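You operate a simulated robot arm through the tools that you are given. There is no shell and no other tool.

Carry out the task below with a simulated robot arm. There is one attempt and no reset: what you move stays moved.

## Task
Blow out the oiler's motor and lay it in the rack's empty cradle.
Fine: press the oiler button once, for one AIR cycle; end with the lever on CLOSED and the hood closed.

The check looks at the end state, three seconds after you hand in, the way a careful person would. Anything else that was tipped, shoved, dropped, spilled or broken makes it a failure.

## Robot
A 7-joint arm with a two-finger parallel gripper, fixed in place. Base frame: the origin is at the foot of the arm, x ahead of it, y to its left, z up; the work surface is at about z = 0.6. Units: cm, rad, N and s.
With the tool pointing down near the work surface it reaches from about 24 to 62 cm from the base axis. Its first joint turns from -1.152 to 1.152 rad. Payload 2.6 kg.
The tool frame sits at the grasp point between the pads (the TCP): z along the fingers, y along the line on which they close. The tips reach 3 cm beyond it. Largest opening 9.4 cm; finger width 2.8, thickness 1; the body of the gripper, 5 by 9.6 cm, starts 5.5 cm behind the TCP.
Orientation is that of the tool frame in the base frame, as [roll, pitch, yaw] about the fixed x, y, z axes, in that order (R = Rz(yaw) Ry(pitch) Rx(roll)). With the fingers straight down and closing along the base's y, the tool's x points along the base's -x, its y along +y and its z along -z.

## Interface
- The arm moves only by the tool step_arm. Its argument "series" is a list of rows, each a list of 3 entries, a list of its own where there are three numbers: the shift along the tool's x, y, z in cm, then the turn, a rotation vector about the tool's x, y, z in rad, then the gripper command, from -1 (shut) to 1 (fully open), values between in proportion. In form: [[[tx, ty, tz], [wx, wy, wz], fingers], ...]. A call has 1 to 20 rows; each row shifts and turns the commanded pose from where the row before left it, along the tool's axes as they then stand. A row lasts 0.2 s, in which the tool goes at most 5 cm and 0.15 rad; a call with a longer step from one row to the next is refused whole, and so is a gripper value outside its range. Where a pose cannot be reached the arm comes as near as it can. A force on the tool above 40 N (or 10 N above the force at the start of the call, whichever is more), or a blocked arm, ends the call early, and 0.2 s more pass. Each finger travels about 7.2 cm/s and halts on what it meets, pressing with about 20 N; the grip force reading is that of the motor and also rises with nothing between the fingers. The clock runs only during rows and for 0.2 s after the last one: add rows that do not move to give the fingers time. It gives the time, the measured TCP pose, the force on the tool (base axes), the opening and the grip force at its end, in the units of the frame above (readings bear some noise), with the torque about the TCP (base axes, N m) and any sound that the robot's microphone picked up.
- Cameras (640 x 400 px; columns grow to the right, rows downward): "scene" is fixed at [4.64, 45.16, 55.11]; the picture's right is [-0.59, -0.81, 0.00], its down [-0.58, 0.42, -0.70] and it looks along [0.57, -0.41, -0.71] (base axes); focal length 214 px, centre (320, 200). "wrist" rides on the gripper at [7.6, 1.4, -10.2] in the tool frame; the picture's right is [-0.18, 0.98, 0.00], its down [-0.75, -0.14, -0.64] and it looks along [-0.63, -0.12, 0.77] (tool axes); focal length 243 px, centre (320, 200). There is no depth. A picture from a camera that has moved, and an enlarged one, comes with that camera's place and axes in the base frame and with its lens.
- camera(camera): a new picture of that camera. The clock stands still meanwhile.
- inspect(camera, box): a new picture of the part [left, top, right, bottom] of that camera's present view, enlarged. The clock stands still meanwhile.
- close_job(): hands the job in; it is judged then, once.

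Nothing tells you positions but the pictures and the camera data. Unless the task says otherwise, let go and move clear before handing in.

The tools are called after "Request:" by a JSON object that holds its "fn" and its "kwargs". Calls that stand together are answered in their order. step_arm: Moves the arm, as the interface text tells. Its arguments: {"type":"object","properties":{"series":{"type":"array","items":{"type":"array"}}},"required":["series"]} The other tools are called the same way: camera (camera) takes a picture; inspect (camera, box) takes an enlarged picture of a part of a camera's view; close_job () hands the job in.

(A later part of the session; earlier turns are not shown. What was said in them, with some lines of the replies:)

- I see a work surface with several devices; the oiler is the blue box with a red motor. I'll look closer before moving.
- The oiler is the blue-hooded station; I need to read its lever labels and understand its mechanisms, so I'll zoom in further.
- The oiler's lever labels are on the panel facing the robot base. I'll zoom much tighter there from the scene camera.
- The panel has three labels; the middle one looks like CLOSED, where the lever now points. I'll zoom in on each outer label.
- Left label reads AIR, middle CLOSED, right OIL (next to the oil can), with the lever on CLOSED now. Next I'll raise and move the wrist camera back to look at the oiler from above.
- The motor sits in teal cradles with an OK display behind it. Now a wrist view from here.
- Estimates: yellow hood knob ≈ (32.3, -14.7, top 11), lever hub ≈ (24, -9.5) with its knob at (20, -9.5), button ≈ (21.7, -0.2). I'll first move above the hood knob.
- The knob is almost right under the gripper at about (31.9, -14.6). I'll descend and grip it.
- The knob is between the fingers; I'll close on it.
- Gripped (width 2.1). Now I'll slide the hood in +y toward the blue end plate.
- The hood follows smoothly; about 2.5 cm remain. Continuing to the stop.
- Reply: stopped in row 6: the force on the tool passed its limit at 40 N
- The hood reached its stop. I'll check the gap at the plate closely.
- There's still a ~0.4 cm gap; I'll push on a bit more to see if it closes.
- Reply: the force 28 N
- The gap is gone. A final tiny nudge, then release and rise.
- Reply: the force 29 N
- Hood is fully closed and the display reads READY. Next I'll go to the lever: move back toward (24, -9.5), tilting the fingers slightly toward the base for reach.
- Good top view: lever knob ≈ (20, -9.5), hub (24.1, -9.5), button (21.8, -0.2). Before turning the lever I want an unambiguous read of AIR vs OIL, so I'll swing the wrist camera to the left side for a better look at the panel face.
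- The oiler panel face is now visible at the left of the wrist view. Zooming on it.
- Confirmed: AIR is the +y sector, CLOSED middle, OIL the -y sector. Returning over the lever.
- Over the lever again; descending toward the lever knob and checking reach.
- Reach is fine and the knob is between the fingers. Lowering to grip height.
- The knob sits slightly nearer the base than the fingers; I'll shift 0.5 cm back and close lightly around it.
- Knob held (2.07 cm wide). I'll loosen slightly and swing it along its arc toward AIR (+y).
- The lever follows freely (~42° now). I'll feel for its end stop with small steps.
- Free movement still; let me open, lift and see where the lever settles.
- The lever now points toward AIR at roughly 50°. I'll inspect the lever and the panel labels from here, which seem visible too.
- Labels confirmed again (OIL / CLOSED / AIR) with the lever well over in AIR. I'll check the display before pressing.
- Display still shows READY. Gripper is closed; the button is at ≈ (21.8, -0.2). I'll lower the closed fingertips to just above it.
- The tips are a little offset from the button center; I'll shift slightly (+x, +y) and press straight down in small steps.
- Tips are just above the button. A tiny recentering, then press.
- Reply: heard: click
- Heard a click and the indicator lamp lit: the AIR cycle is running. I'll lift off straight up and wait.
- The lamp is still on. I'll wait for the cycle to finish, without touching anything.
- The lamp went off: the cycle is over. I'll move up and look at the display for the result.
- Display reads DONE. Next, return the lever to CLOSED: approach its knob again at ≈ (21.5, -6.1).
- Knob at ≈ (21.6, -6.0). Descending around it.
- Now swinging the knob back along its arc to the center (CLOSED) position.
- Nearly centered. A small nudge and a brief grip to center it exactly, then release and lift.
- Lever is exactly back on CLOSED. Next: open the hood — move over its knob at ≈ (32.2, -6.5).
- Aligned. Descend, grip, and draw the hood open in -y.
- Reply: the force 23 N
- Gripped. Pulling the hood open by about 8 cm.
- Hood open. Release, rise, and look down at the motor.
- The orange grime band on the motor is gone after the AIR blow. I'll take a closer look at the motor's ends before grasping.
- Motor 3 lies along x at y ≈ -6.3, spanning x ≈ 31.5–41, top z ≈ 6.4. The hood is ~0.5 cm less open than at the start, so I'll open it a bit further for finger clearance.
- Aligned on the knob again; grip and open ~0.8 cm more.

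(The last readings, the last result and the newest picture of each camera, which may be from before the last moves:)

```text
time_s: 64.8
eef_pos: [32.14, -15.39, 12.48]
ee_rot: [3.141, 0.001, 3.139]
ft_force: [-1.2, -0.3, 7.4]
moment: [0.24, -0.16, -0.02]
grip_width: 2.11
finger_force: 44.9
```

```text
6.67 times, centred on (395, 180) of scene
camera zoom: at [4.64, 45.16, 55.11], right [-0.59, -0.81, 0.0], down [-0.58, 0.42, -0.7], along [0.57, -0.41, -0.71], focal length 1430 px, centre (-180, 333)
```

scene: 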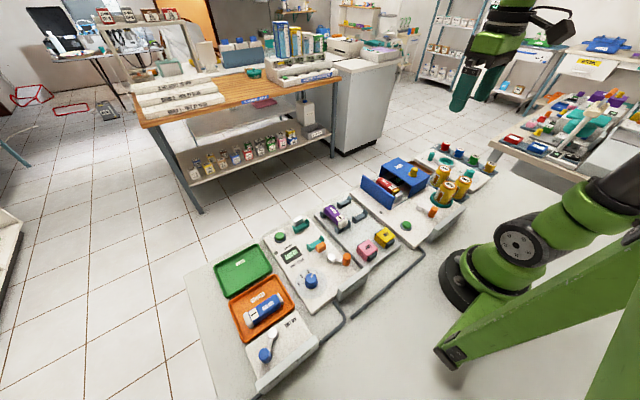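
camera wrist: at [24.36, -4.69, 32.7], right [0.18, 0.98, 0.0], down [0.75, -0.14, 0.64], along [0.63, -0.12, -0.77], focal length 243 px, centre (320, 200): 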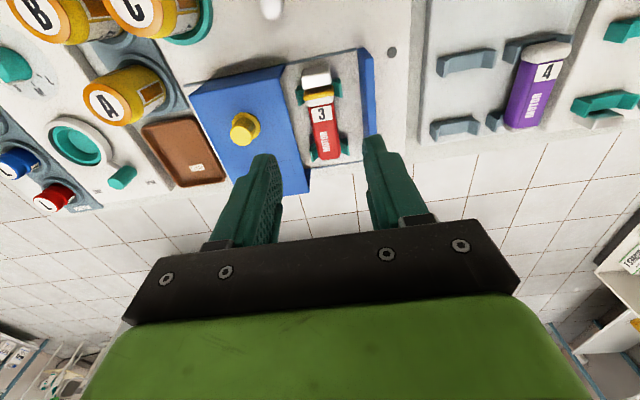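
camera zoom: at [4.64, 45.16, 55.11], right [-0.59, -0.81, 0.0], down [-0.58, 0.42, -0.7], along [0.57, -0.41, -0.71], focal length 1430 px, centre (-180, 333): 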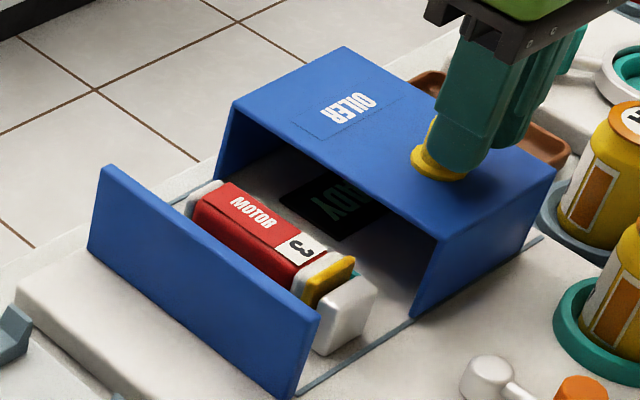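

Hood is now as open as at the start. Release and move above the motor center (36, -6.3).

Request:
{"fn": "step_arm", "kwargs": {"series": [[[0, 0, 0], [0, 0, 0], -0.2], [[0, 0, 0], [0, 0, 0], -0.15], [[0, 0, -1], [0, 0, 0], -0.15], [[0, 0, -2], [0, 0, 0], -0.15], [[0, 0, -2.5], [0, 0, 0], -0.15], [[-0.5, 1.6, -1.5], [0, 0, 0], -0.15], [[-1, 2.5, 0], [0, 0, 0], -0.15], [[-1.4, 2.5, 0], [0, 0, 0], -0.15], [[-1, 2.5, 0], [0, 0, 0], -0.15], [[0, 0, 0], [0, 0, 0], -0.15]]}}

Request:
{"fn": "camera", "kwargs": {"camera": "wrist"}}

Request:
{"fn": "inspect", "kwargs": {"camera": "wrist", "box": [220, 30, 440, 180]}}

```text
time_s: 67.0
eef_pos: [36.04, -6.32, 19.2]
ee_rot: [-3.141, 0.001, 3.141]
ft_force: [0.5, 0.9, 1.2]
moment: [0.03, 0.03, 0.01]
grip_width: 4.01
finger_force: 0.1
```

```text
taken
camera wrist: at [28.29, -4.73, 29.53], right [0.19, 0.98, 0.0], down [0.75, -0.14, 0.64], along [0.63, -0.12, -0.77], focal length 243 px, centre (320, 200)
```

wrist: 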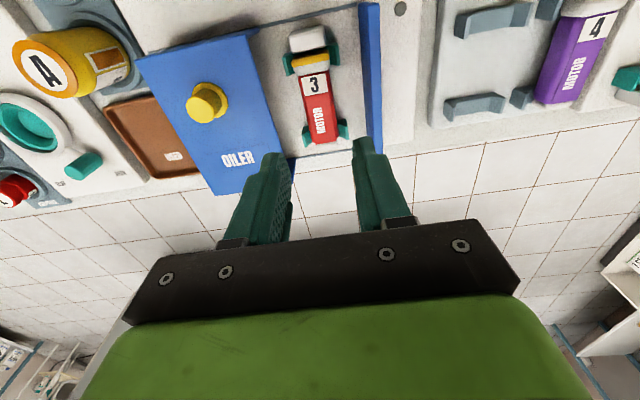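

```text
2.67 times, centred on (330, 105) of wrist
camera zoom: at [28.29, -4.73, 29.53], right [0.19, 0.98, 0.0], down [0.75, -0.14, 0.64], along [0.63, -0.12, -0.77], focal length 647 px, centre (293, 453)
```

zoom: 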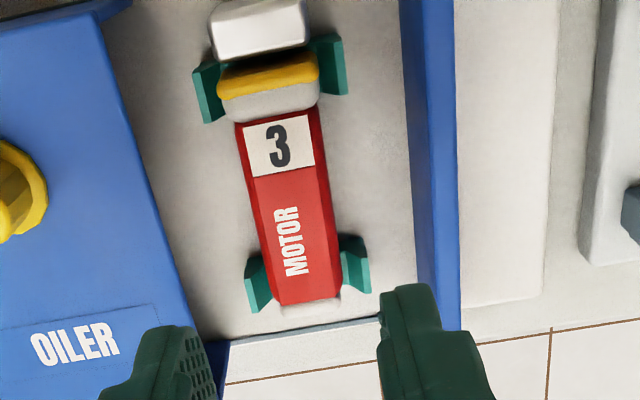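

Motor axis at y ≈ -6.25. Descending to just above, then check alignment.

Request:
{"fn": "step_arm", "kwargs": {"series": [[[0, 0.05, 1.5], [0, 0, 0], -0.15], [[0, 0, 1.5], [0, 0, 0], -0.15], [[0, 0, 1.5], [0, 0, 0], -0.15], [[0, 0, 1.5], [0, 0, 0], -0.15], [[0, 0, 1.5], [0, 0, 0], -0.15], [[0, 0, 1.5], [0, 0, 0], -0.15], [[0, 0, 0], [0, 0, 0], -0.15]]}}

Request:
{"fn": "inspect", "kwargs": {"camera": "wrist", "box": [200, 60, 440, 240]}}

Request:
{"fn": "inspect", "kwargs": {"camera": "scene", "box": [355, 140, 435, 210]}}

```text
time_s: 68.6
eef_pos: [36.03, -6.36, 10.26]
ee_rot: [3.141, -0.001, 3.139]
ft_force: [0.3, -1.1, -0.7]
moment: [-0.02, 0.01, 0.0]
grip_width: 4.03
finger_force: 0.3
```

```text
2.22 times, centred on (320, 150) of wrist
camera zoom: at [28.34, -4.69, 20.6], right [0.19, 0.98, 0.0], down [0.75, -0.14, 0.64], along [0.63, -0.12, -0.77], focal length 539 px, centre (320, 311)
```

zoom: 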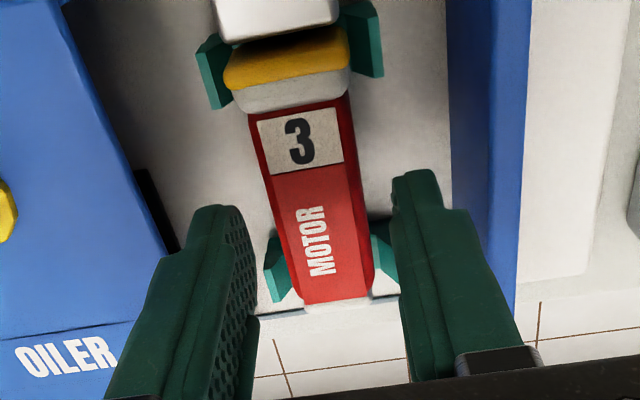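

```text
5.71 times, centred on (395, 175) of scene
camera zoom: at [4.64, 45.16, 55.11], right [-0.59, -0.81, 0.0], down [-0.58, 0.42, -0.7], along [0.57, -0.41, -0.71], focal length 1226 px, centre (-109, 343)
```

zoom: 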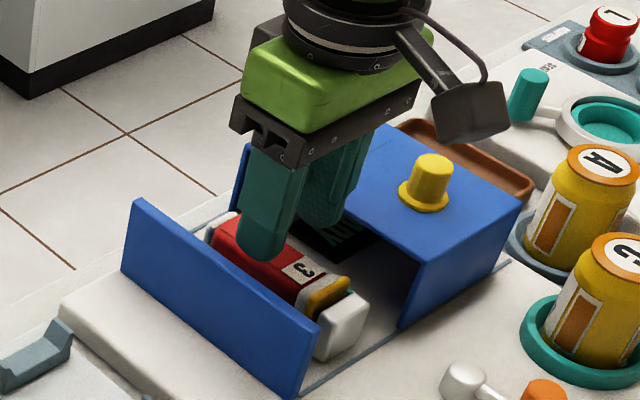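

Well aligned on the motor. Lower the last 3.3 cm and grip.

Request:
{"fn": "step_arm", "kwargs": {"series": [[[-0.1, 0.03, 0.8], [0, 0, 0], -0.15], [[0, 0, 0.8], [0, 0, 0], -0.15], [[0, 0, 0.8], [0, 0, 0], -0.15], [[0, 0, 0.6], [0, 0, 0], -0.15], [[0, 0, 0.3], [0, 0, 0], -0.15], [[0, 0, 0], [0, 0, 0], -0.15]]}}

Request:
{"fn": "inspect", "kwargs": {"camera": "scene", "box": [355, 140, 435, 210]}}

Request:
{"fn": "inspect", "kwargs": {"camera": "wrist", "box": [200, 60, 440, 240]}}

```text
time_s: 70.0
eef_pos: [36.12, -6.39, 6.94]
ee_rot: [3.142, 0.001, 3.141]
ft_force: [-0.3, -0.6, -0.2]
moment: [0.01, -0.03, -0.01]
grip_width: 4.02
finger_force: 0.1
```

```text
5.71 times, centred on (395, 175) of scene
camera zoom: at [4.64, 45.16, 55.11], right [-0.59, -0.81, 0.0], down [-0.58, 0.42, -0.7], along [0.57, -0.41, -0.71], focal length 1226 px, centre (-109, 343)
```

zoom: 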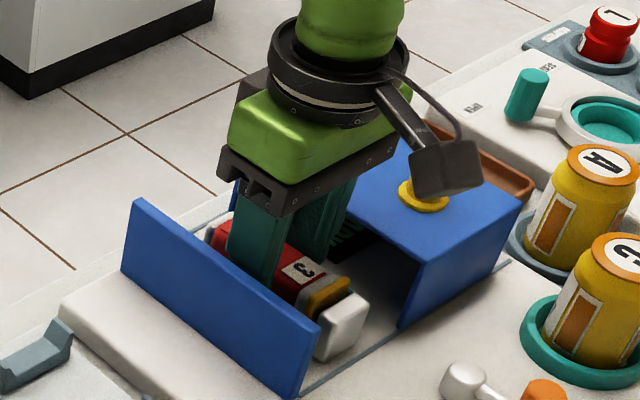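

```text
2.22 times, centred on (320, 150) of wrist
camera zoom: at [28.44, -4.7, 17.26], right [0.19, 0.98, 0.0], down [0.75, -0.14, 0.64], along [0.63, -0.12, -0.77], focal length 539 px, centre (320, 311)
```

zoom: 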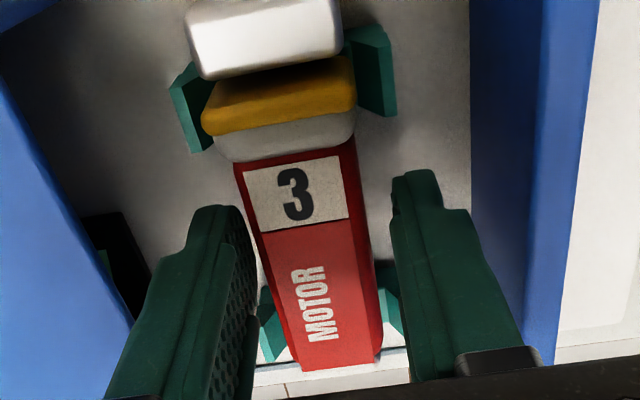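

Fingers straddle the motor body evenly. Closing.

Request:
{"fn": "step_arm", "kwargs": {"series": [[[0, 0, 0], [0, 0, 0], -0.4], [[0, 0, 0], [0, 0, 0], -0.7], [[0, 0, 0], [0, 0, 0], -0.8], [[0, 0, 0], [0, 0, 0], -0.8]]}}

```text
time_s: 71.0
eef_pos: [36.18, -6.29, 7.08]
ee_rot: [3.141, 0.0, 3.141]
ft_force: [0.4, 0.6, 0.6]
moment: [0.03, -0.03, 0.02]
grip_width: 2.96
finger_force: 20.2
```

Gripped at 2.96 cm width. Lift slightly and look.

Request:
{"fn": "step_arm", "kwargs": {"series": [[[0, 0, -0.2], [0, 0, 0], -0.8], [[0, 0, -0.3], [0, 0, 0], -0.8], [[0, 0, -0.4], [0, 0, 0], -0.8], [[0, 0, 0], [0, 0, 0], -0.8]]}}

Request:
{"fn": "inspect", "kwargs": {"camera": "scene", "box": [355, 140, 435, 210]}}

Request:
{"fn": "inspect", "kwargs": {"camera": "wrist", "box": [200, 60, 440, 240]}}

```text
time_s: 72.0
eef_pos: [36.1, -6.32, 7.98]
ee_rot: [3.141, 0.001, -3.141]
ft_force: [-0.2, 0.9, -1.5]
moment: [-0.01, 0.01, 0.01]
grip_width: 2.96
finger_force: 20.2
```

```text
5.71 times, centred on (395, 175) of scene
camera zoom: at [4.64, 45.16, 55.11], right [-0.59, -0.81, 0.0], down [-0.58, 0.42, -0.7], along [0.57, -0.41, -0.71], focal length 1226 px, centre (-109, 343)
```

zoom: 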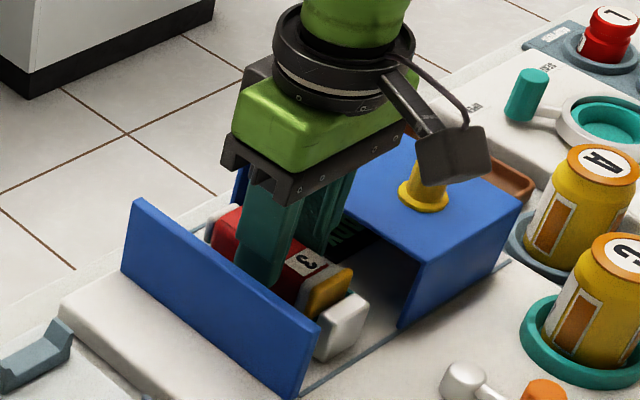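

```text
2.22 times, centred on (320, 150) of wrist
camera zoom: at [28.33, -4.69, 18.12], right [0.18, 0.98, 0.0], down [0.75, -0.14, 0.64], along [0.63, -0.12, -0.77], focal length 539 px, centre (320, 311)
```

zoom: 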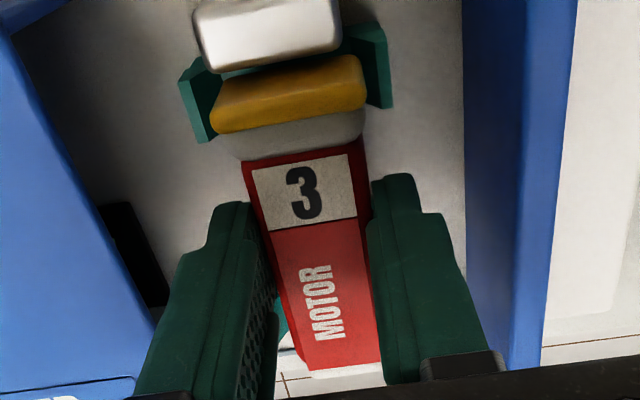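

The motor lifts cleanly with its yellow end cap. Raising and carrying it toward the rack's empty cradle (≈ x 36.3, y 9.7).

Request:
{"fn": "step_arm", "kwargs": {"series": [[[0, 0, -1], [0, 0, 0], -0.8], [[0, 0, -1.5], [0, 0, 0], -0.8], [[0, 0, -1.5], [0, 0, 0], -0.8], [[0, 0, -2], [0, 0, 0], -0.8], [[0, 0, -2], [0, 0, 0], -0.8], [[0, 0, -2], [0, 0, 0], -0.8], [[0, 0, -2], [0, 0, 0], -0.8], [[0, 1, 0], [0, 0, 0], -0.8], [[0, 2, 0], [0, 0, 0], -0.8], [[0, 2, 0], [0, 0, 0], -0.8], [[0, 2, 0], [0, 0, 0], -0.8], [[0, 2, 0], [0, 0, 0], -0.8], [[0, 1, 0], [0, 0, 0], -0.8], [[0, 0, 0], [0, 0, 0], -0.8]]}}

Request:
{"fn": "camera", "kwargs": {"camera": "wrist"}}

Request:
{"fn": "camera", "kwargs": {"camera": "scene"}}

```text
time_s: 75.0
eef_pos: [36.18, 3.77, 19.86]
ee_rot: [-3.142, 0.0, 3.14]
ft_force: [0.9, 0.0, -0.6]
moment: [-0.01, 0.04, 0.02]
grip_width: 2.95
finger_force: 19.9
```

```text
taken
camera wrist: at [28.49, 5.37, 30.11], right [0.19, 0.98, 0.0], down [0.75, -0.14, 0.64], along [0.63, -0.12, -0.77], focal length 243 px, centre (320, 200)
```

wrist: 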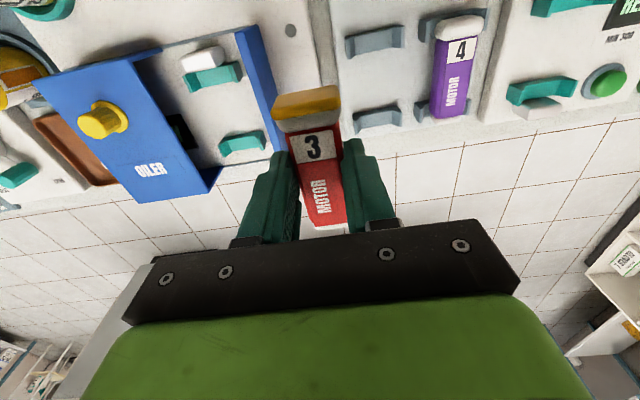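

```text
taken
```

scene: 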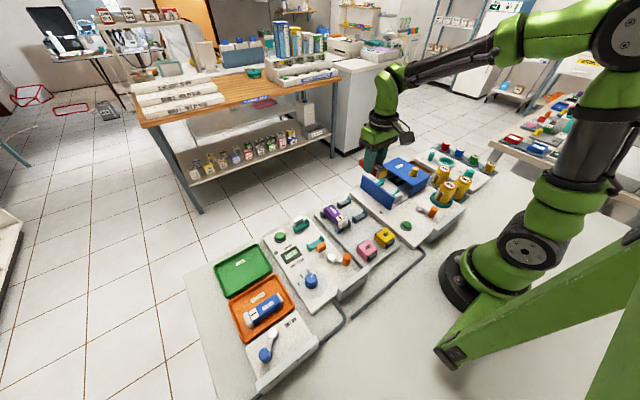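

Motor carried well; the white block was part of the oiler. Zooming on the rack cradle for precise placement.

Request:
{"fn": "inspect", "kwargs": {"camera": "wrist", "box": [320, 0, 500, 140]}}

Request:
{"fn": "inspect", "kwargs": {"camera": "wrist", "box": [150, 20, 300, 180]}}

```text
2.86 times, centred on (410, 70) of wrist
camera zoom: at [28.49, 5.37, 30.11], right [0.19, 0.98, 0.0], down [0.75, -0.14, 0.64], along [0.63, -0.12, -0.77], focal length 693 px, centre (63, 571)
```

zoom: 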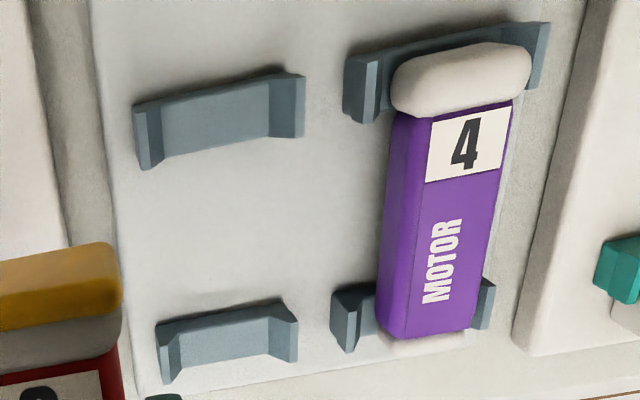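

```text
2.50 times, centred on (225, 100) of wrist
camera zoom: at [28.49, 5.37, 30.11], right [0.19, 0.98, 0.0], down [0.75, -0.14, 0.64], along [0.63, -0.12, -0.77], focal length 606 px, centre (558, 450)
```

zoom: 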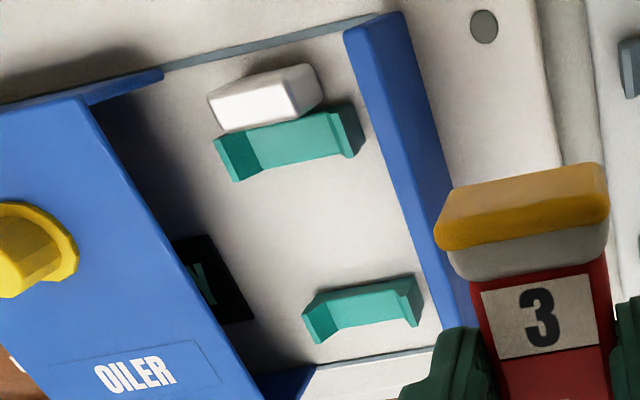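

The rack's saddles mirror the oiler's: x 32.6 & 39.9, y ≈ 9.68. Moving above and partway down.

Request:
{"fn": "step_arm", "kwargs": {"series": [[[0, 1.5, 0], [0, 0, 0], -0.8], [[0, 1.5, 0], [0, 0, 0], -0.8], [[0, 1.5, 0], [0, 0, 0], -0.8], [[0, 1.45, 0], [0, 0, 0], -0.8], [[0, 0, 1.5], [0, 0, 0], -0.8], [[0, 0, 1.5], [0, 0, 0], -0.8], [[0, 0, 1.5], [0, 0, 0], -0.8], [[0, 0, 1.5], [0, 0, 0], -0.8], [[0, 0, 1.5], [0, 0, 0], -0.8], [[0, 0, 1.0], [0, 0, 0], -0.8], [[0, 0, 0], [0, 0, 0], -0.8]]}}

Request:
{"fn": "camera", "kwargs": {"camera": "wrist"}}

Request:
{"fn": "inspect", "kwargs": {"camera": "scene", "box": [310, 170, 390, 240]}}

```text
time_s: 77.4
eef_pos: [36.05, 9.71, 11.5]
ee_rot: [3.141, 0.001, 3.139]
ft_force: [-0.3, 0.0, -0.9]
moment: [0.0, -0.02, 0.02]
grip_width: 2.96
finger_force: 19.7
```

```text
taken
camera wrist: at [28.37, 11.27, 21.72], right [0.19, 0.98, 0.0], down [0.75, -0.14, 0.64], along [0.63, -0.12, -0.77], focal length 243 px, centre (320, 200)
```

wrist: 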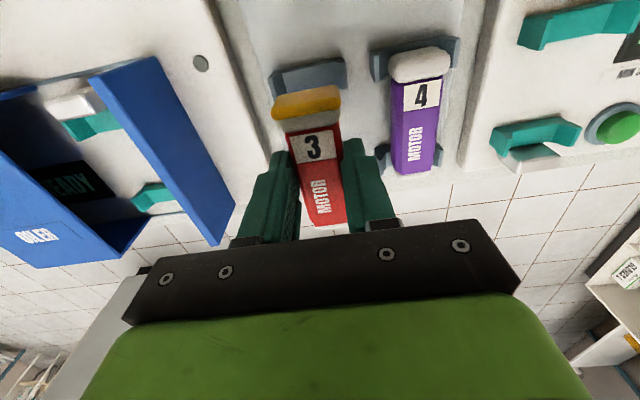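

```text
5.71 times, centred on (350, 205) of scene
camera zoom: at [4.64, 45.16, 55.11], right [-0.59, -0.81, 0.0], down [-0.58, 0.42, -0.7], along [0.57, -0.41, -0.71], focal length 1226 px, centre (149, 171)
```

zoom: 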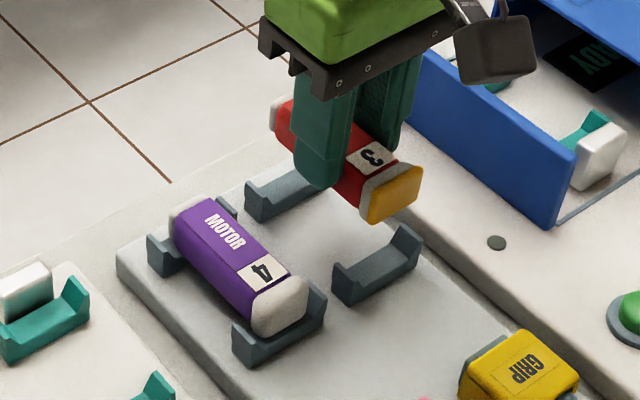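

Well aligned over the cradle. Descending slowly until contact.

Request:
{"fn": "step_arm", "kwargs": {"series": [[[0, 0, 0.8], [0, 0, 0], -0.8], [[0, 0, 0.8], [0, 0, 0], -0.8], [[0, 0, 0.8], [0, 0, 0], -0.8], [[0, 0, 0.5], [0, 0, 0], -0.8], [[0, 0, 0.4], [0, 0, 0], -0.8], [[0, 0, 0.3], [0, 0, 0], -0.8], [[0, 0, 0], [0, 0, 0], -0.8]]}}

Request:
{"fn": "inspect", "kwargs": {"camera": "scene", "box": [310, 170, 390, 240]}}

Request:
{"fn": "inspect", "kwargs": {"camera": "wrist", "box": [220, 40, 460, 240]}}

```text
time_s: 79.0
eef_pos: [36.11, 9.71, 7.85]
ee_rot: [3.141, 0.001, 3.14]
ft_force: [0.1, 0.4, -0.3]
moment: [-0.01, -0.01, 0.01]
grip_width: 2.94
finger_force: 19.3
```

```text
5.71 times, centred on (350, 205) of scene
camera zoom: at [4.64, 45.16, 55.11], right [-0.59, -0.81, 0.0], down [-0.58, 0.42, -0.7], along [0.57, -0.41, -0.71], focal length 1226 px, centre (149, 171)
```

zoom: 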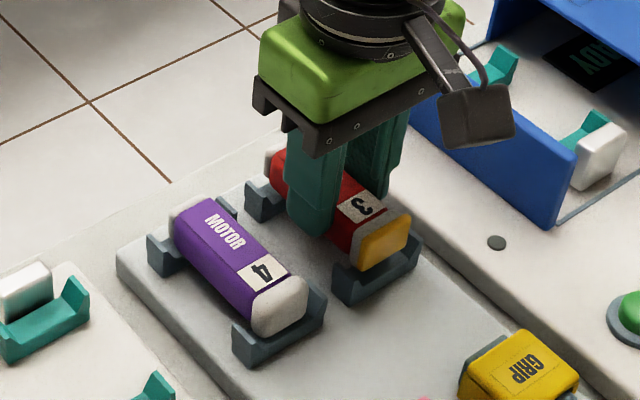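

```text
2.00 times, centred on (340, 140) of wrist
camera zoom: at [28.42, 11.31, 18.04], right [0.19, 0.98, 0.0], down [0.75, -0.14, 0.64], along [0.63, -0.12, -0.77], focal length 485 px, centre (280, 320)
```

zoom: 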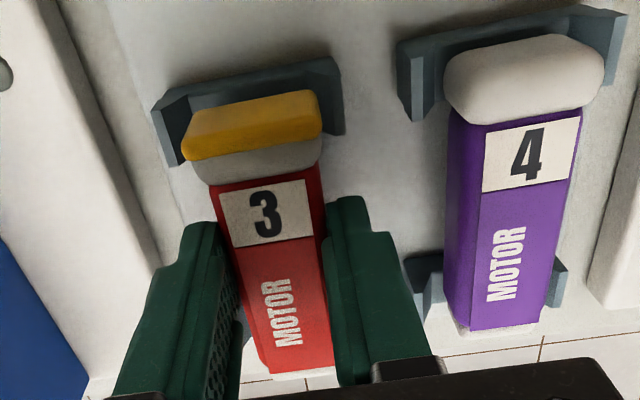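

Aligned; continue down in small steps until the motor rests.

Request:
{"fn": "step_arm", "kwargs": {"series": [[[0, 0, 0.25], [0, 0, 0], -0.8], [[0, 0, 0.25], [0, 0, 0], -0.8], [[0, 0, 0.2], [0, 0, 0], -0.8], [[0, 0, 0.2], [0, 0, 0], -0.8], [[0, 0, 0], [0, 0, 0], -0.8]]}}

```text
time_s: 80.2
eef_pos: [36.23, 9.73, 6.94]
ee_rot: [3.141, 0.002, 3.141]
ft_force: [-4.2, -4.5, 18.6]
moment: [-0.13, 0.08, -0.01]
grip_width: 2.97
finger_force: 20.0
```

Contact (18.6 N up) at z ≈ 6.95, same height as in the oiler. Easing off slightly and checking seating before release.

Request:
{"fn": "step_arm", "kwargs": {"series": [[[0, 0, -0.08], [0, 0, 0], -0.8], [[0, 0, 0], [0, 0, 0], -0.8]]}}

Request:
{"fn": "inspect", "kwargs": {"camera": "scene", "box": [325, 185, 375, 225]}}

Request:
{"fn": "inspect", "kwargs": {"camera": "wrist", "box": [220, 40, 460, 240]}}

```text
time_s: 80.8
eef_pos: [36.09, 9.9, 6.92]
ee_rot: [3.14, -0.001, 3.141]
ft_force: [2.0, -1.4, 3.0]
moment: [-0.06, -0.31, -0.07]
grip_width: 2.94
finger_force: 20.4
```

```text
10.00 times, centred on (350, 205) of scene
camera zoom: at [4.64, 45.16, 55.11], right [-0.59, -0.81, 0.0], down [-0.58, 0.42, -0.7], along [0.57, -0.41, -0.71], focal length 2145 px, centre (20, 150)
```

zoom: 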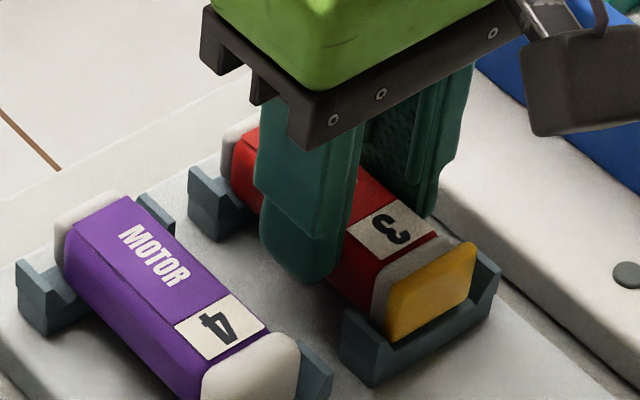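

```text
2.00 times, centred on (340, 140) of wrist
camera zoom: at [28.38, 11.33, 17.2], right [0.18, 0.98, 0.0], down [0.75, -0.14, 0.64], along [0.63, -0.12, -0.77], focal length 485 px, centre (280, 320)
```

zoom: 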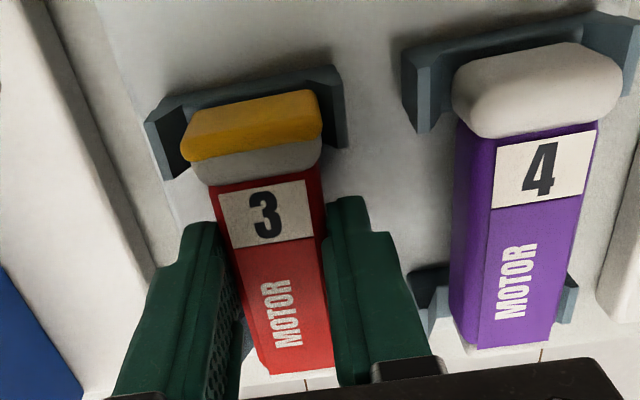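

The motor sits between the saddle ears on both supports. Releasing gently.

Request:
{"fn": "step_arm", "kwargs": {"series": [[[0, 0, 0], [0, 0, 0], -0.37], [[0, 0, 0], [0, 0, 0], -0.25], [[0, 0, 0], [0, 0, 0], -0.15], [[0, 0, 0], [0, 0, 0], -0.15]]}}

Request:
{"fn": "inspect", "kwargs": {"camera": "wrist", "box": [220, 40, 460, 240]}}

Request:
{"fn": "inspect", "kwargs": {"camera": "scene", "box": [325, 185, 375, 225]}}

```text
time_s: 81.8
eef_pos: [36.15, 9.73, 7.01]
ee_rot: [-3.141, 0.001, 3.139]
ft_force: [-0.8, 0.1, 0.2]
moment: [0.0, 0.01, -0.01]
grip_width: 3.98
finger_force: 0.1
```

```text
2.00 times, centred on (340, 140) of wrist
camera zoom: at [28.38, 11.33, 17.23], right [0.18, 0.98, 0.0], down [0.75, -0.14, 0.64], along [0.63, -0.12, -0.77], focal length 485 px, centre (280, 320)
```

zoom: 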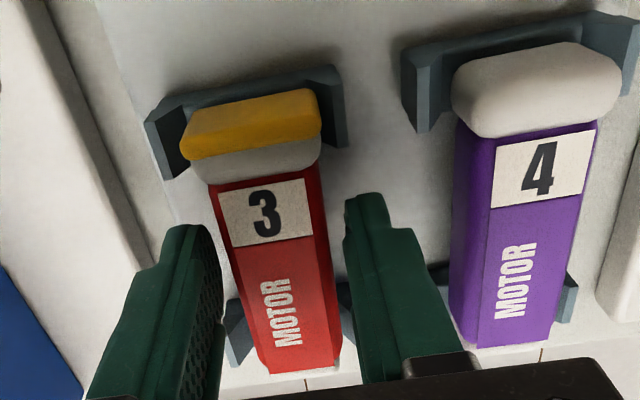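

```text
10.00 times, centred on (350, 205) of scene
camera zoom: at [4.64, 45.16, 55.11], right [-0.59, -0.81, 0.0], down [-0.58, 0.42, -0.7], along [0.57, -0.41, -0.71], focal length 2145 px, centre (20, 150)
```

zoom: 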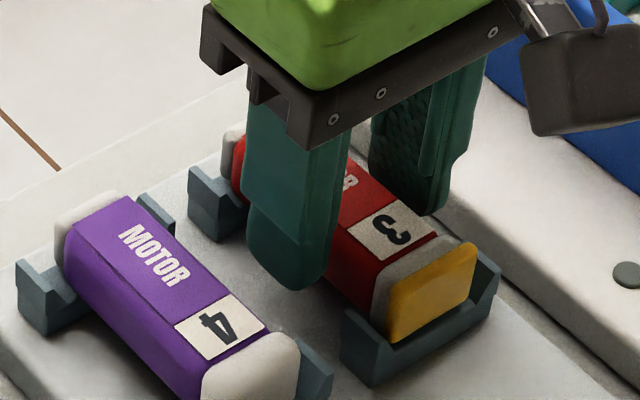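

The motor rests stably. Lifting straight up, then heading back to the hood knob at ≈ (32.1, -15.4).

Request:
{"fn": "step_arm", "kwargs": {"series": [[[0, 0, -0.5], [0, 0, 0], -0.15], [[0, 0, -1], [0, 0, 0], -0.15], [[0, 0, -1.5], [0, 0, 0], -0.15], [[0, 0, -2], [0, 0, 0], -0.15], [[0, 0, -2.5], [0, 0, 0], -0.15], [[0, 0, -2.5], [0, 0, 0], -0.15], [[0, 0, -3], [0, 0, 0], -0.15], [[0, 0, 0], [0, 0, 0], 0.1]]}}

Request:
{"fn": "inspect", "kwargs": {"camera": "scene", "box": [315, 185, 385, 235]}}

Request:
{"fn": "camera", "kwargs": {"camera": "wrist"}}

```text
time_s: 83.6
eef_pos: [35.97, 9.76, 19.97]
ee_rot: [-3.141, 0.0, 3.139]
ft_force: [0.3, -0.3, 0.2]
moment: [-0.04, 0.04, -0.01]
grip_width: 5.16
finger_force: 0.0
```

```text
8.00 times, centred on (350, 210) of scene
camera zoom: at [4.64, 45.16, 55.11], right [-0.59, -0.81, 0.0], down [-0.58, 0.42, -0.7], along [0.57, -0.41, -0.71], focal length 1716 px, centre (80, 120)
```

zoom: 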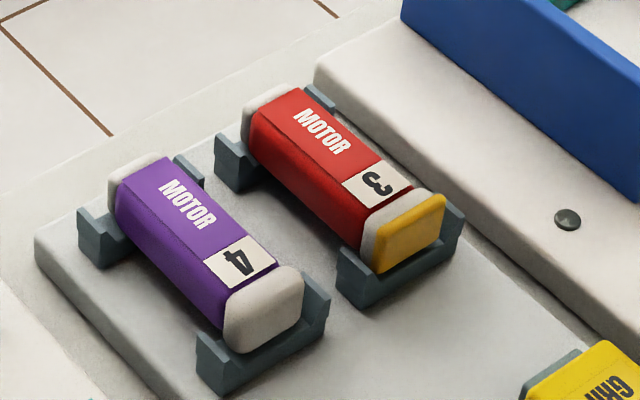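

```text
taken
camera wrist: at [28.27, 11.29, 30.25], right [0.19, 0.98, 0.0], down [0.75, -0.14, 0.64], along [0.63, -0.12, -0.77], focal length 243 px, centre (320, 200)
```

wrist: 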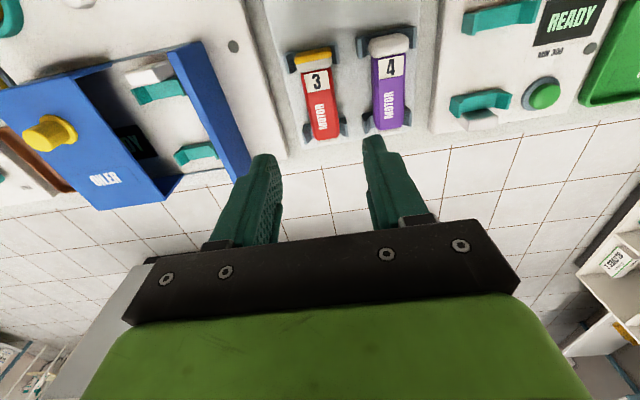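

Motor 3 is neatly in the empty cradle beside motor 4. Now travel to the hood knob.

Request:
{"fn": "step_arm", "kwargs": {"series": [[[0, -2.5, 0], [0, 0, 0], 0.1], [[0, -3, 0], [0, 0, 0], 0.1], [[0, -3, 0], [0, 0, 0], 0.1], [[0.5, -3, 0], [0, 0, 0], 0.1], [[1, -3, 0], [0, 0, 0], 0.1], [[1, -3, 0], [0, 0, 0], 0.1], [[0.8, -3, 0], [0, 0, 0], 0.1], [[0.5, -2.5, 0], [0, 0, 0], 0.1], [[0, -2.05, 0], [0, 0, 0], 0.1], [[0, 0, 1.5], [0, 0, 0], 0.1], [[0, 0, 1.5], [0, 0, 0], 0.1], [[0, 0, 0], [0, 0, 0], 0.1]]}}

Request:
{"fn": "inspect", "kwargs": {"camera": "wrist", "box": [200, 60, 440, 240]}}

```text
time_s: 86.2
eef_pos: [32.33, -15.31, 16.95]
ee_rot: [-3.14, -0.001, -3.141]
ft_force: [-0.2, -0.1, -0.7]
moment: [0.03, -0.04, 0.0]
grip_width: 5.16
finger_force: 0.1
```

```text
2.22 times, centred on (320, 150) of wrist
camera zoom: at [24.55, -13.69, 27.21], right [0.18, 0.98, 0.0], down [0.75, -0.14, 0.64], along [0.63, -0.12, -0.77], focal length 539 px, centre (320, 311)
```

zoom: 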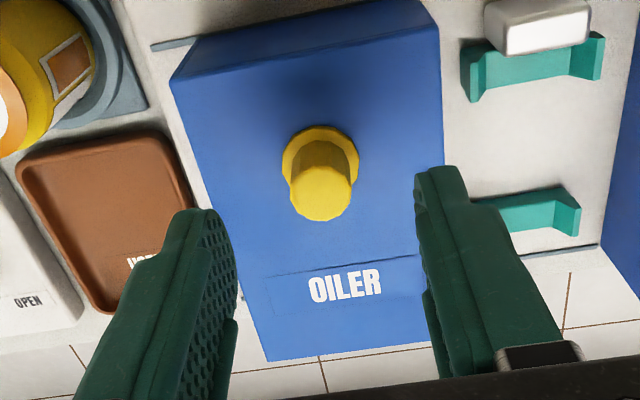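

Aligned on the knob. Descend and grip.

Request:
{"fn": "step_arm", "kwargs": {"series": [[[0.1, 0, 1.5], [0, 0, 0], 0.1], [[0.1, 0, 1.5], [0, 0, 0], 0.1], [[0, 0, 1.0], [0, 0, 0], 0.1], [[0, 0, 0.6], [0, 0, 0], 0.1], [[0, 0, 0], [0, 0, 0], -0.3], [[0, 0, 0], [0, 0, 0], -0.8], [[0, 0, 0], [0, 0, 0], -0.8], [[0, 0, 0], [0, 0, 0], -0.8]]}}

Request:
{"fn": "step_arm", "kwargs": {"series": [[[0, 0.3, 0], [0, 0, 0], -0.8], [[0, 0.5, 0], [0, 0, 0], -0.8], [[0, 0.6, 0], [0, 0, 0], -0.8], [[0, 0.6, 0], [0, 0, 0], -0.8], [[0, 0.6, 0], [0, 0, 0], -0.8], [[0, 0.6, 0], [0, 0, 0], -0.8], [[0, 0.6, 0], [0, 0, 0], -0.8], [[0, 0.6, 0], [0, 0, 0], -0.8], [[0, 0.6, 0], [0, 0, 0], -0.8], [[0, 0.6, 0], [0, 0, 0], -0.8], [[0, 0.6, 0], [0, 0, 0], -0.8], [[0, 0.6, 0], [0, 0, 0], -0.8], [[0, 0.5, 0], [0, 0, 0], -0.8], [[0, 0.4, 0], [0, 0, 0], -0.8], [[0, 0.3, 0], [0, 0, 0], -0.8], [[0, 0, 0], [0, 0, 0], -0.8]]}}

Request:
{"fn": "inspect", "kwargs": {"camera": "scene", "box": [355, 150, 435, 210]}}

```text
time_s: 88.0
eef_pos: [32.05, -15.28, 12.41]
ee_rot: [3.141, 0.0, 3.141]
ft_force: [0.5, -0.4, -3.1]
moment: [-0.24, -0.07, 0.0]
grip_width: 2.12
finger_force: 45.0
```

```text
time_s: 91.4
eef_pos: [32.09, -7.22, 12.47]
ee_rot: [3.141, 0.0, 3.141]
ft_force: [-14.7, -1.0, 29.7]
moment: [-0.2, -0.15, 0.0]
grip_width: 2.12
finger_force: 44.8
```

```text
6.67 times, centred on (395, 180) of scene
camera zoom: at [4.63, 45.16, 55.11], right [-0.59, -0.81, 0.0], down [-0.58, 0.42, -0.7], along [0.57, -0.41, -0.71], focal length 1430 px, centre (-180, 333)
```

zoom: 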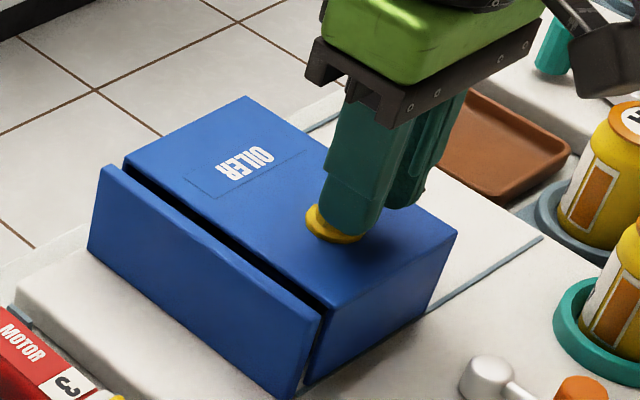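

Nearly closed (~0.8 cm left). Continue in small steps to the stop.

Request:
{"fn": "step_arm", "kwargs": {"series": [[[0, 0.2, -0.1], [0, 0, 0], -0.8], [[0, 0.2, 0], [0, 0, 0], -0.8], [[0, 0.2, 0], [0, 0, 0], -0.8], [[0, 0.2, 0], [0, 0, 0], -0.8], [[0, 0.1, 0], [0, 0, 0], -0.8], [[0, 0, 0], [0, 0, 0], -0.8]]}}

Request:
{"fn": "inspect", "kwargs": {"camera": "scene", "box": [372, 172, 416, 202]}}

```text
time_s: 92.8
eef_pos: [32.06, -6.57, 12.44]
ee_rot: [3.141, 0.001, 3.14]
ft_force: [-2.2, -5.6, 6.0]
moment: [0.04, 0.49, -0.06]
grip_width: 2.13
finger_force: 44.7
```

```text
13.33 times, centred on (394, 187) of scene
camera zoom: at [4.64, 45.16, 55.11], right [-0.59, -0.81, 0.0], down [-0.58, 0.42, -0.7], along [0.57, -0.41, -0.71], focal length 2860 px, centre (-667, 373)
```

zoom: 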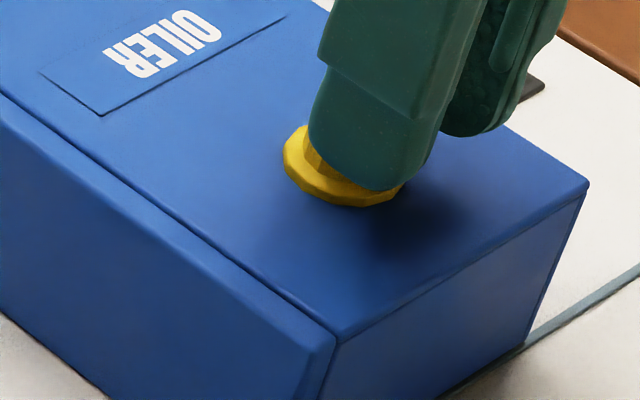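

The hood is against the plate. A final nudge to be sure, then release and clear.

Request:
{"fn": "step_arm", "kwargs": {"series": [[[0, 0.15, 0], [0, 0, 0], -0.8], [[0, 0.1, 0], [0, 0, 0], -0.8], [[0, 0, 0], [0, 0, 0], -0.8]]}}

Request:
{"fn": "step_arm", "kwargs": {"series": [[[0, 0, 0], [0, 0, 0], -0.2], [[0, 0, 0], [0, 0, 0], 0.1], [[0, 0, 0], [0, 0, 0], 0.1], [[0, 0, -1], [0, 0, 0], 0.1], [[0, 0, -2], [0, 0, 0], 0.1], [[0, 0, -2.5], [0, 0, 0], 0.1], [[0, 0, -3], [0, 0, 0], 0.1], [[0, 0, -3], [0, 0, 0], 0.1], [[0, 0, -3], [0, 0, 0], 0.1], [[0, 0, -3], [0, 0, 0], 0.1], [[0, 0, 0], [0, 0, 0], 0.1]]}}

Request:
{"fn": "camera", "kwargs": {"camera": "wrist"}}

Request:
{"fn": "inspect", "kwargs": {"camera": "scene", "box": [372, 162, 432, 202]}}

Request:
{"fn": "inspect", "kwargs": {"camera": "scene", "box": [330, 130, 500, 250]}}

Request:
{"fn": "camera", "kwargs": {"camera": "scene"}}

```text
time_s: 93.6
eef_pos: [32.01, -6.47, 12.39]
ee_rot: [-3.139, 0.0, 3.139]
ft_force: [7.8, -26.2, -18.1]
moment: [-0.45, 0.05, -0.34]
grip_width: 2.13
finger_force: 45.1
```

```text
time_s: 96.0
eef_pos: [32.13, -6.23, 30.12]
ee_rot: [3.141, 0.0, 3.139]
ft_force: [0.9, -0.4, 0.2]
moment: [-0.02, -0.06, -0.01]
grip_width: 5.17
finger_force: 0.1
```

```text
taken
camera wrist: at [24.42, -4.55, 40.27], right [0.18, 0.98, 0.0], down [0.75, -0.14, 0.64], along [0.63, -0.12, -0.77], focal length 243 px, centre (320, 200)
```

wrist: 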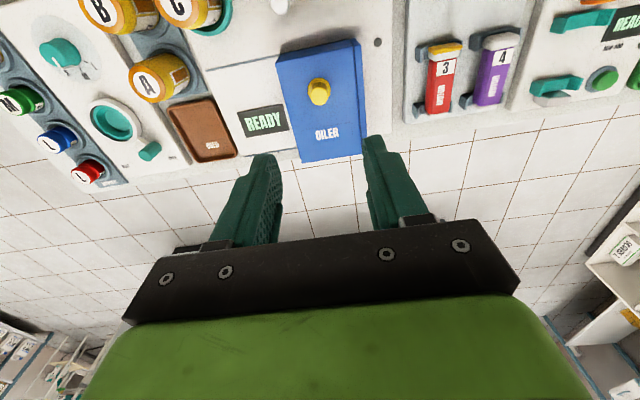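

```text
10.00 times, centred on (402, 182) of scene
camera zoom: at [4.64, 45.16, 55.11], right [-0.59, -0.81, 0.0], down [-0.58, 0.42, -0.7], along [0.57, -0.41, -0.71], focal length 2145 px, centre (-500, 380)
```

zoom: 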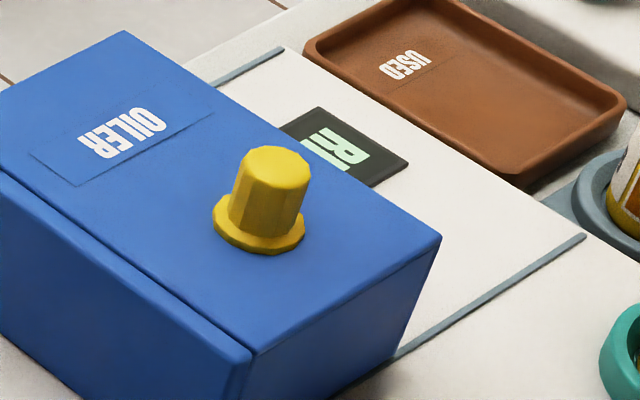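

```text
3.33 times, centred on (415, 190) of scene
camera zoom: at [4.64, 45.16, 55.11], right [-0.59, -0.81, 0.0], down [-0.58, 0.42, -0.7], along [0.57, -0.41, -0.71], focal length 715 px, centre (3, 233)
```

zoom: 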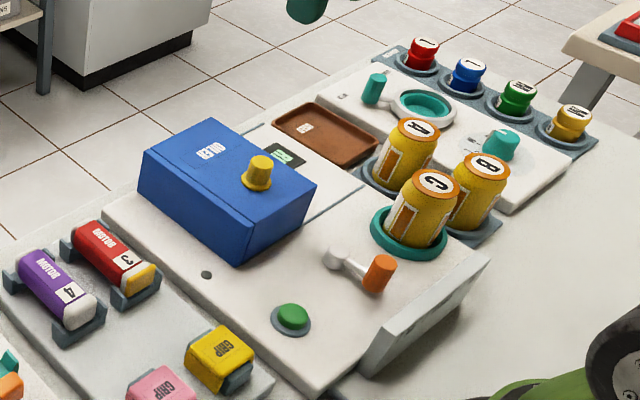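

```text
taken
```

scene: 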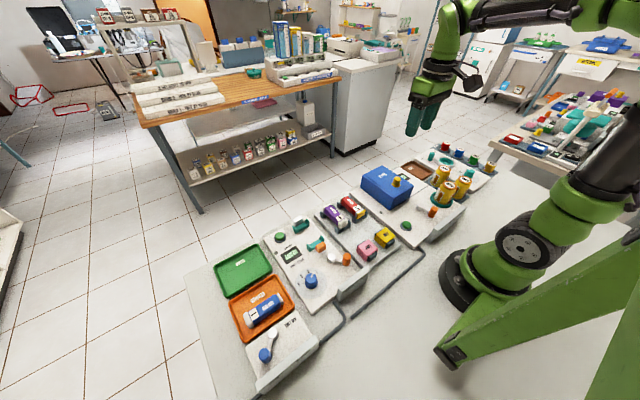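

The hood is closed, the lever is on CLOSED, the button was pressed once and showed DONE, and motor 3 lies in the rack's cradle next to motor 4. Nothing else has moved and the arm is clear, so I'm handing in.

Request:
{"fn": "close_job", "kwargs": {}}

```text
The job is handed in.
```

The motor was blown out with one AIR cycle and now lies in the rack's empty cradle, next to motor 4. I've handed the job in; the check's result isn't back.

- **AIR cycle:** I closed the hood, turned the lever to AIR and pressed the button once. The indicator lamp lit, and afterwards the display read DONE. The orange band on the motor's end was gone when I opened the hood.
- **Lever and hood:** The lever is back on CLOSED. The hood is shut against its end plate with no visible gap.
- **Rest of the bench:** In the last pictures, nothing else had moved, tipped or spilled. The arm was clear of everything when I handed in.
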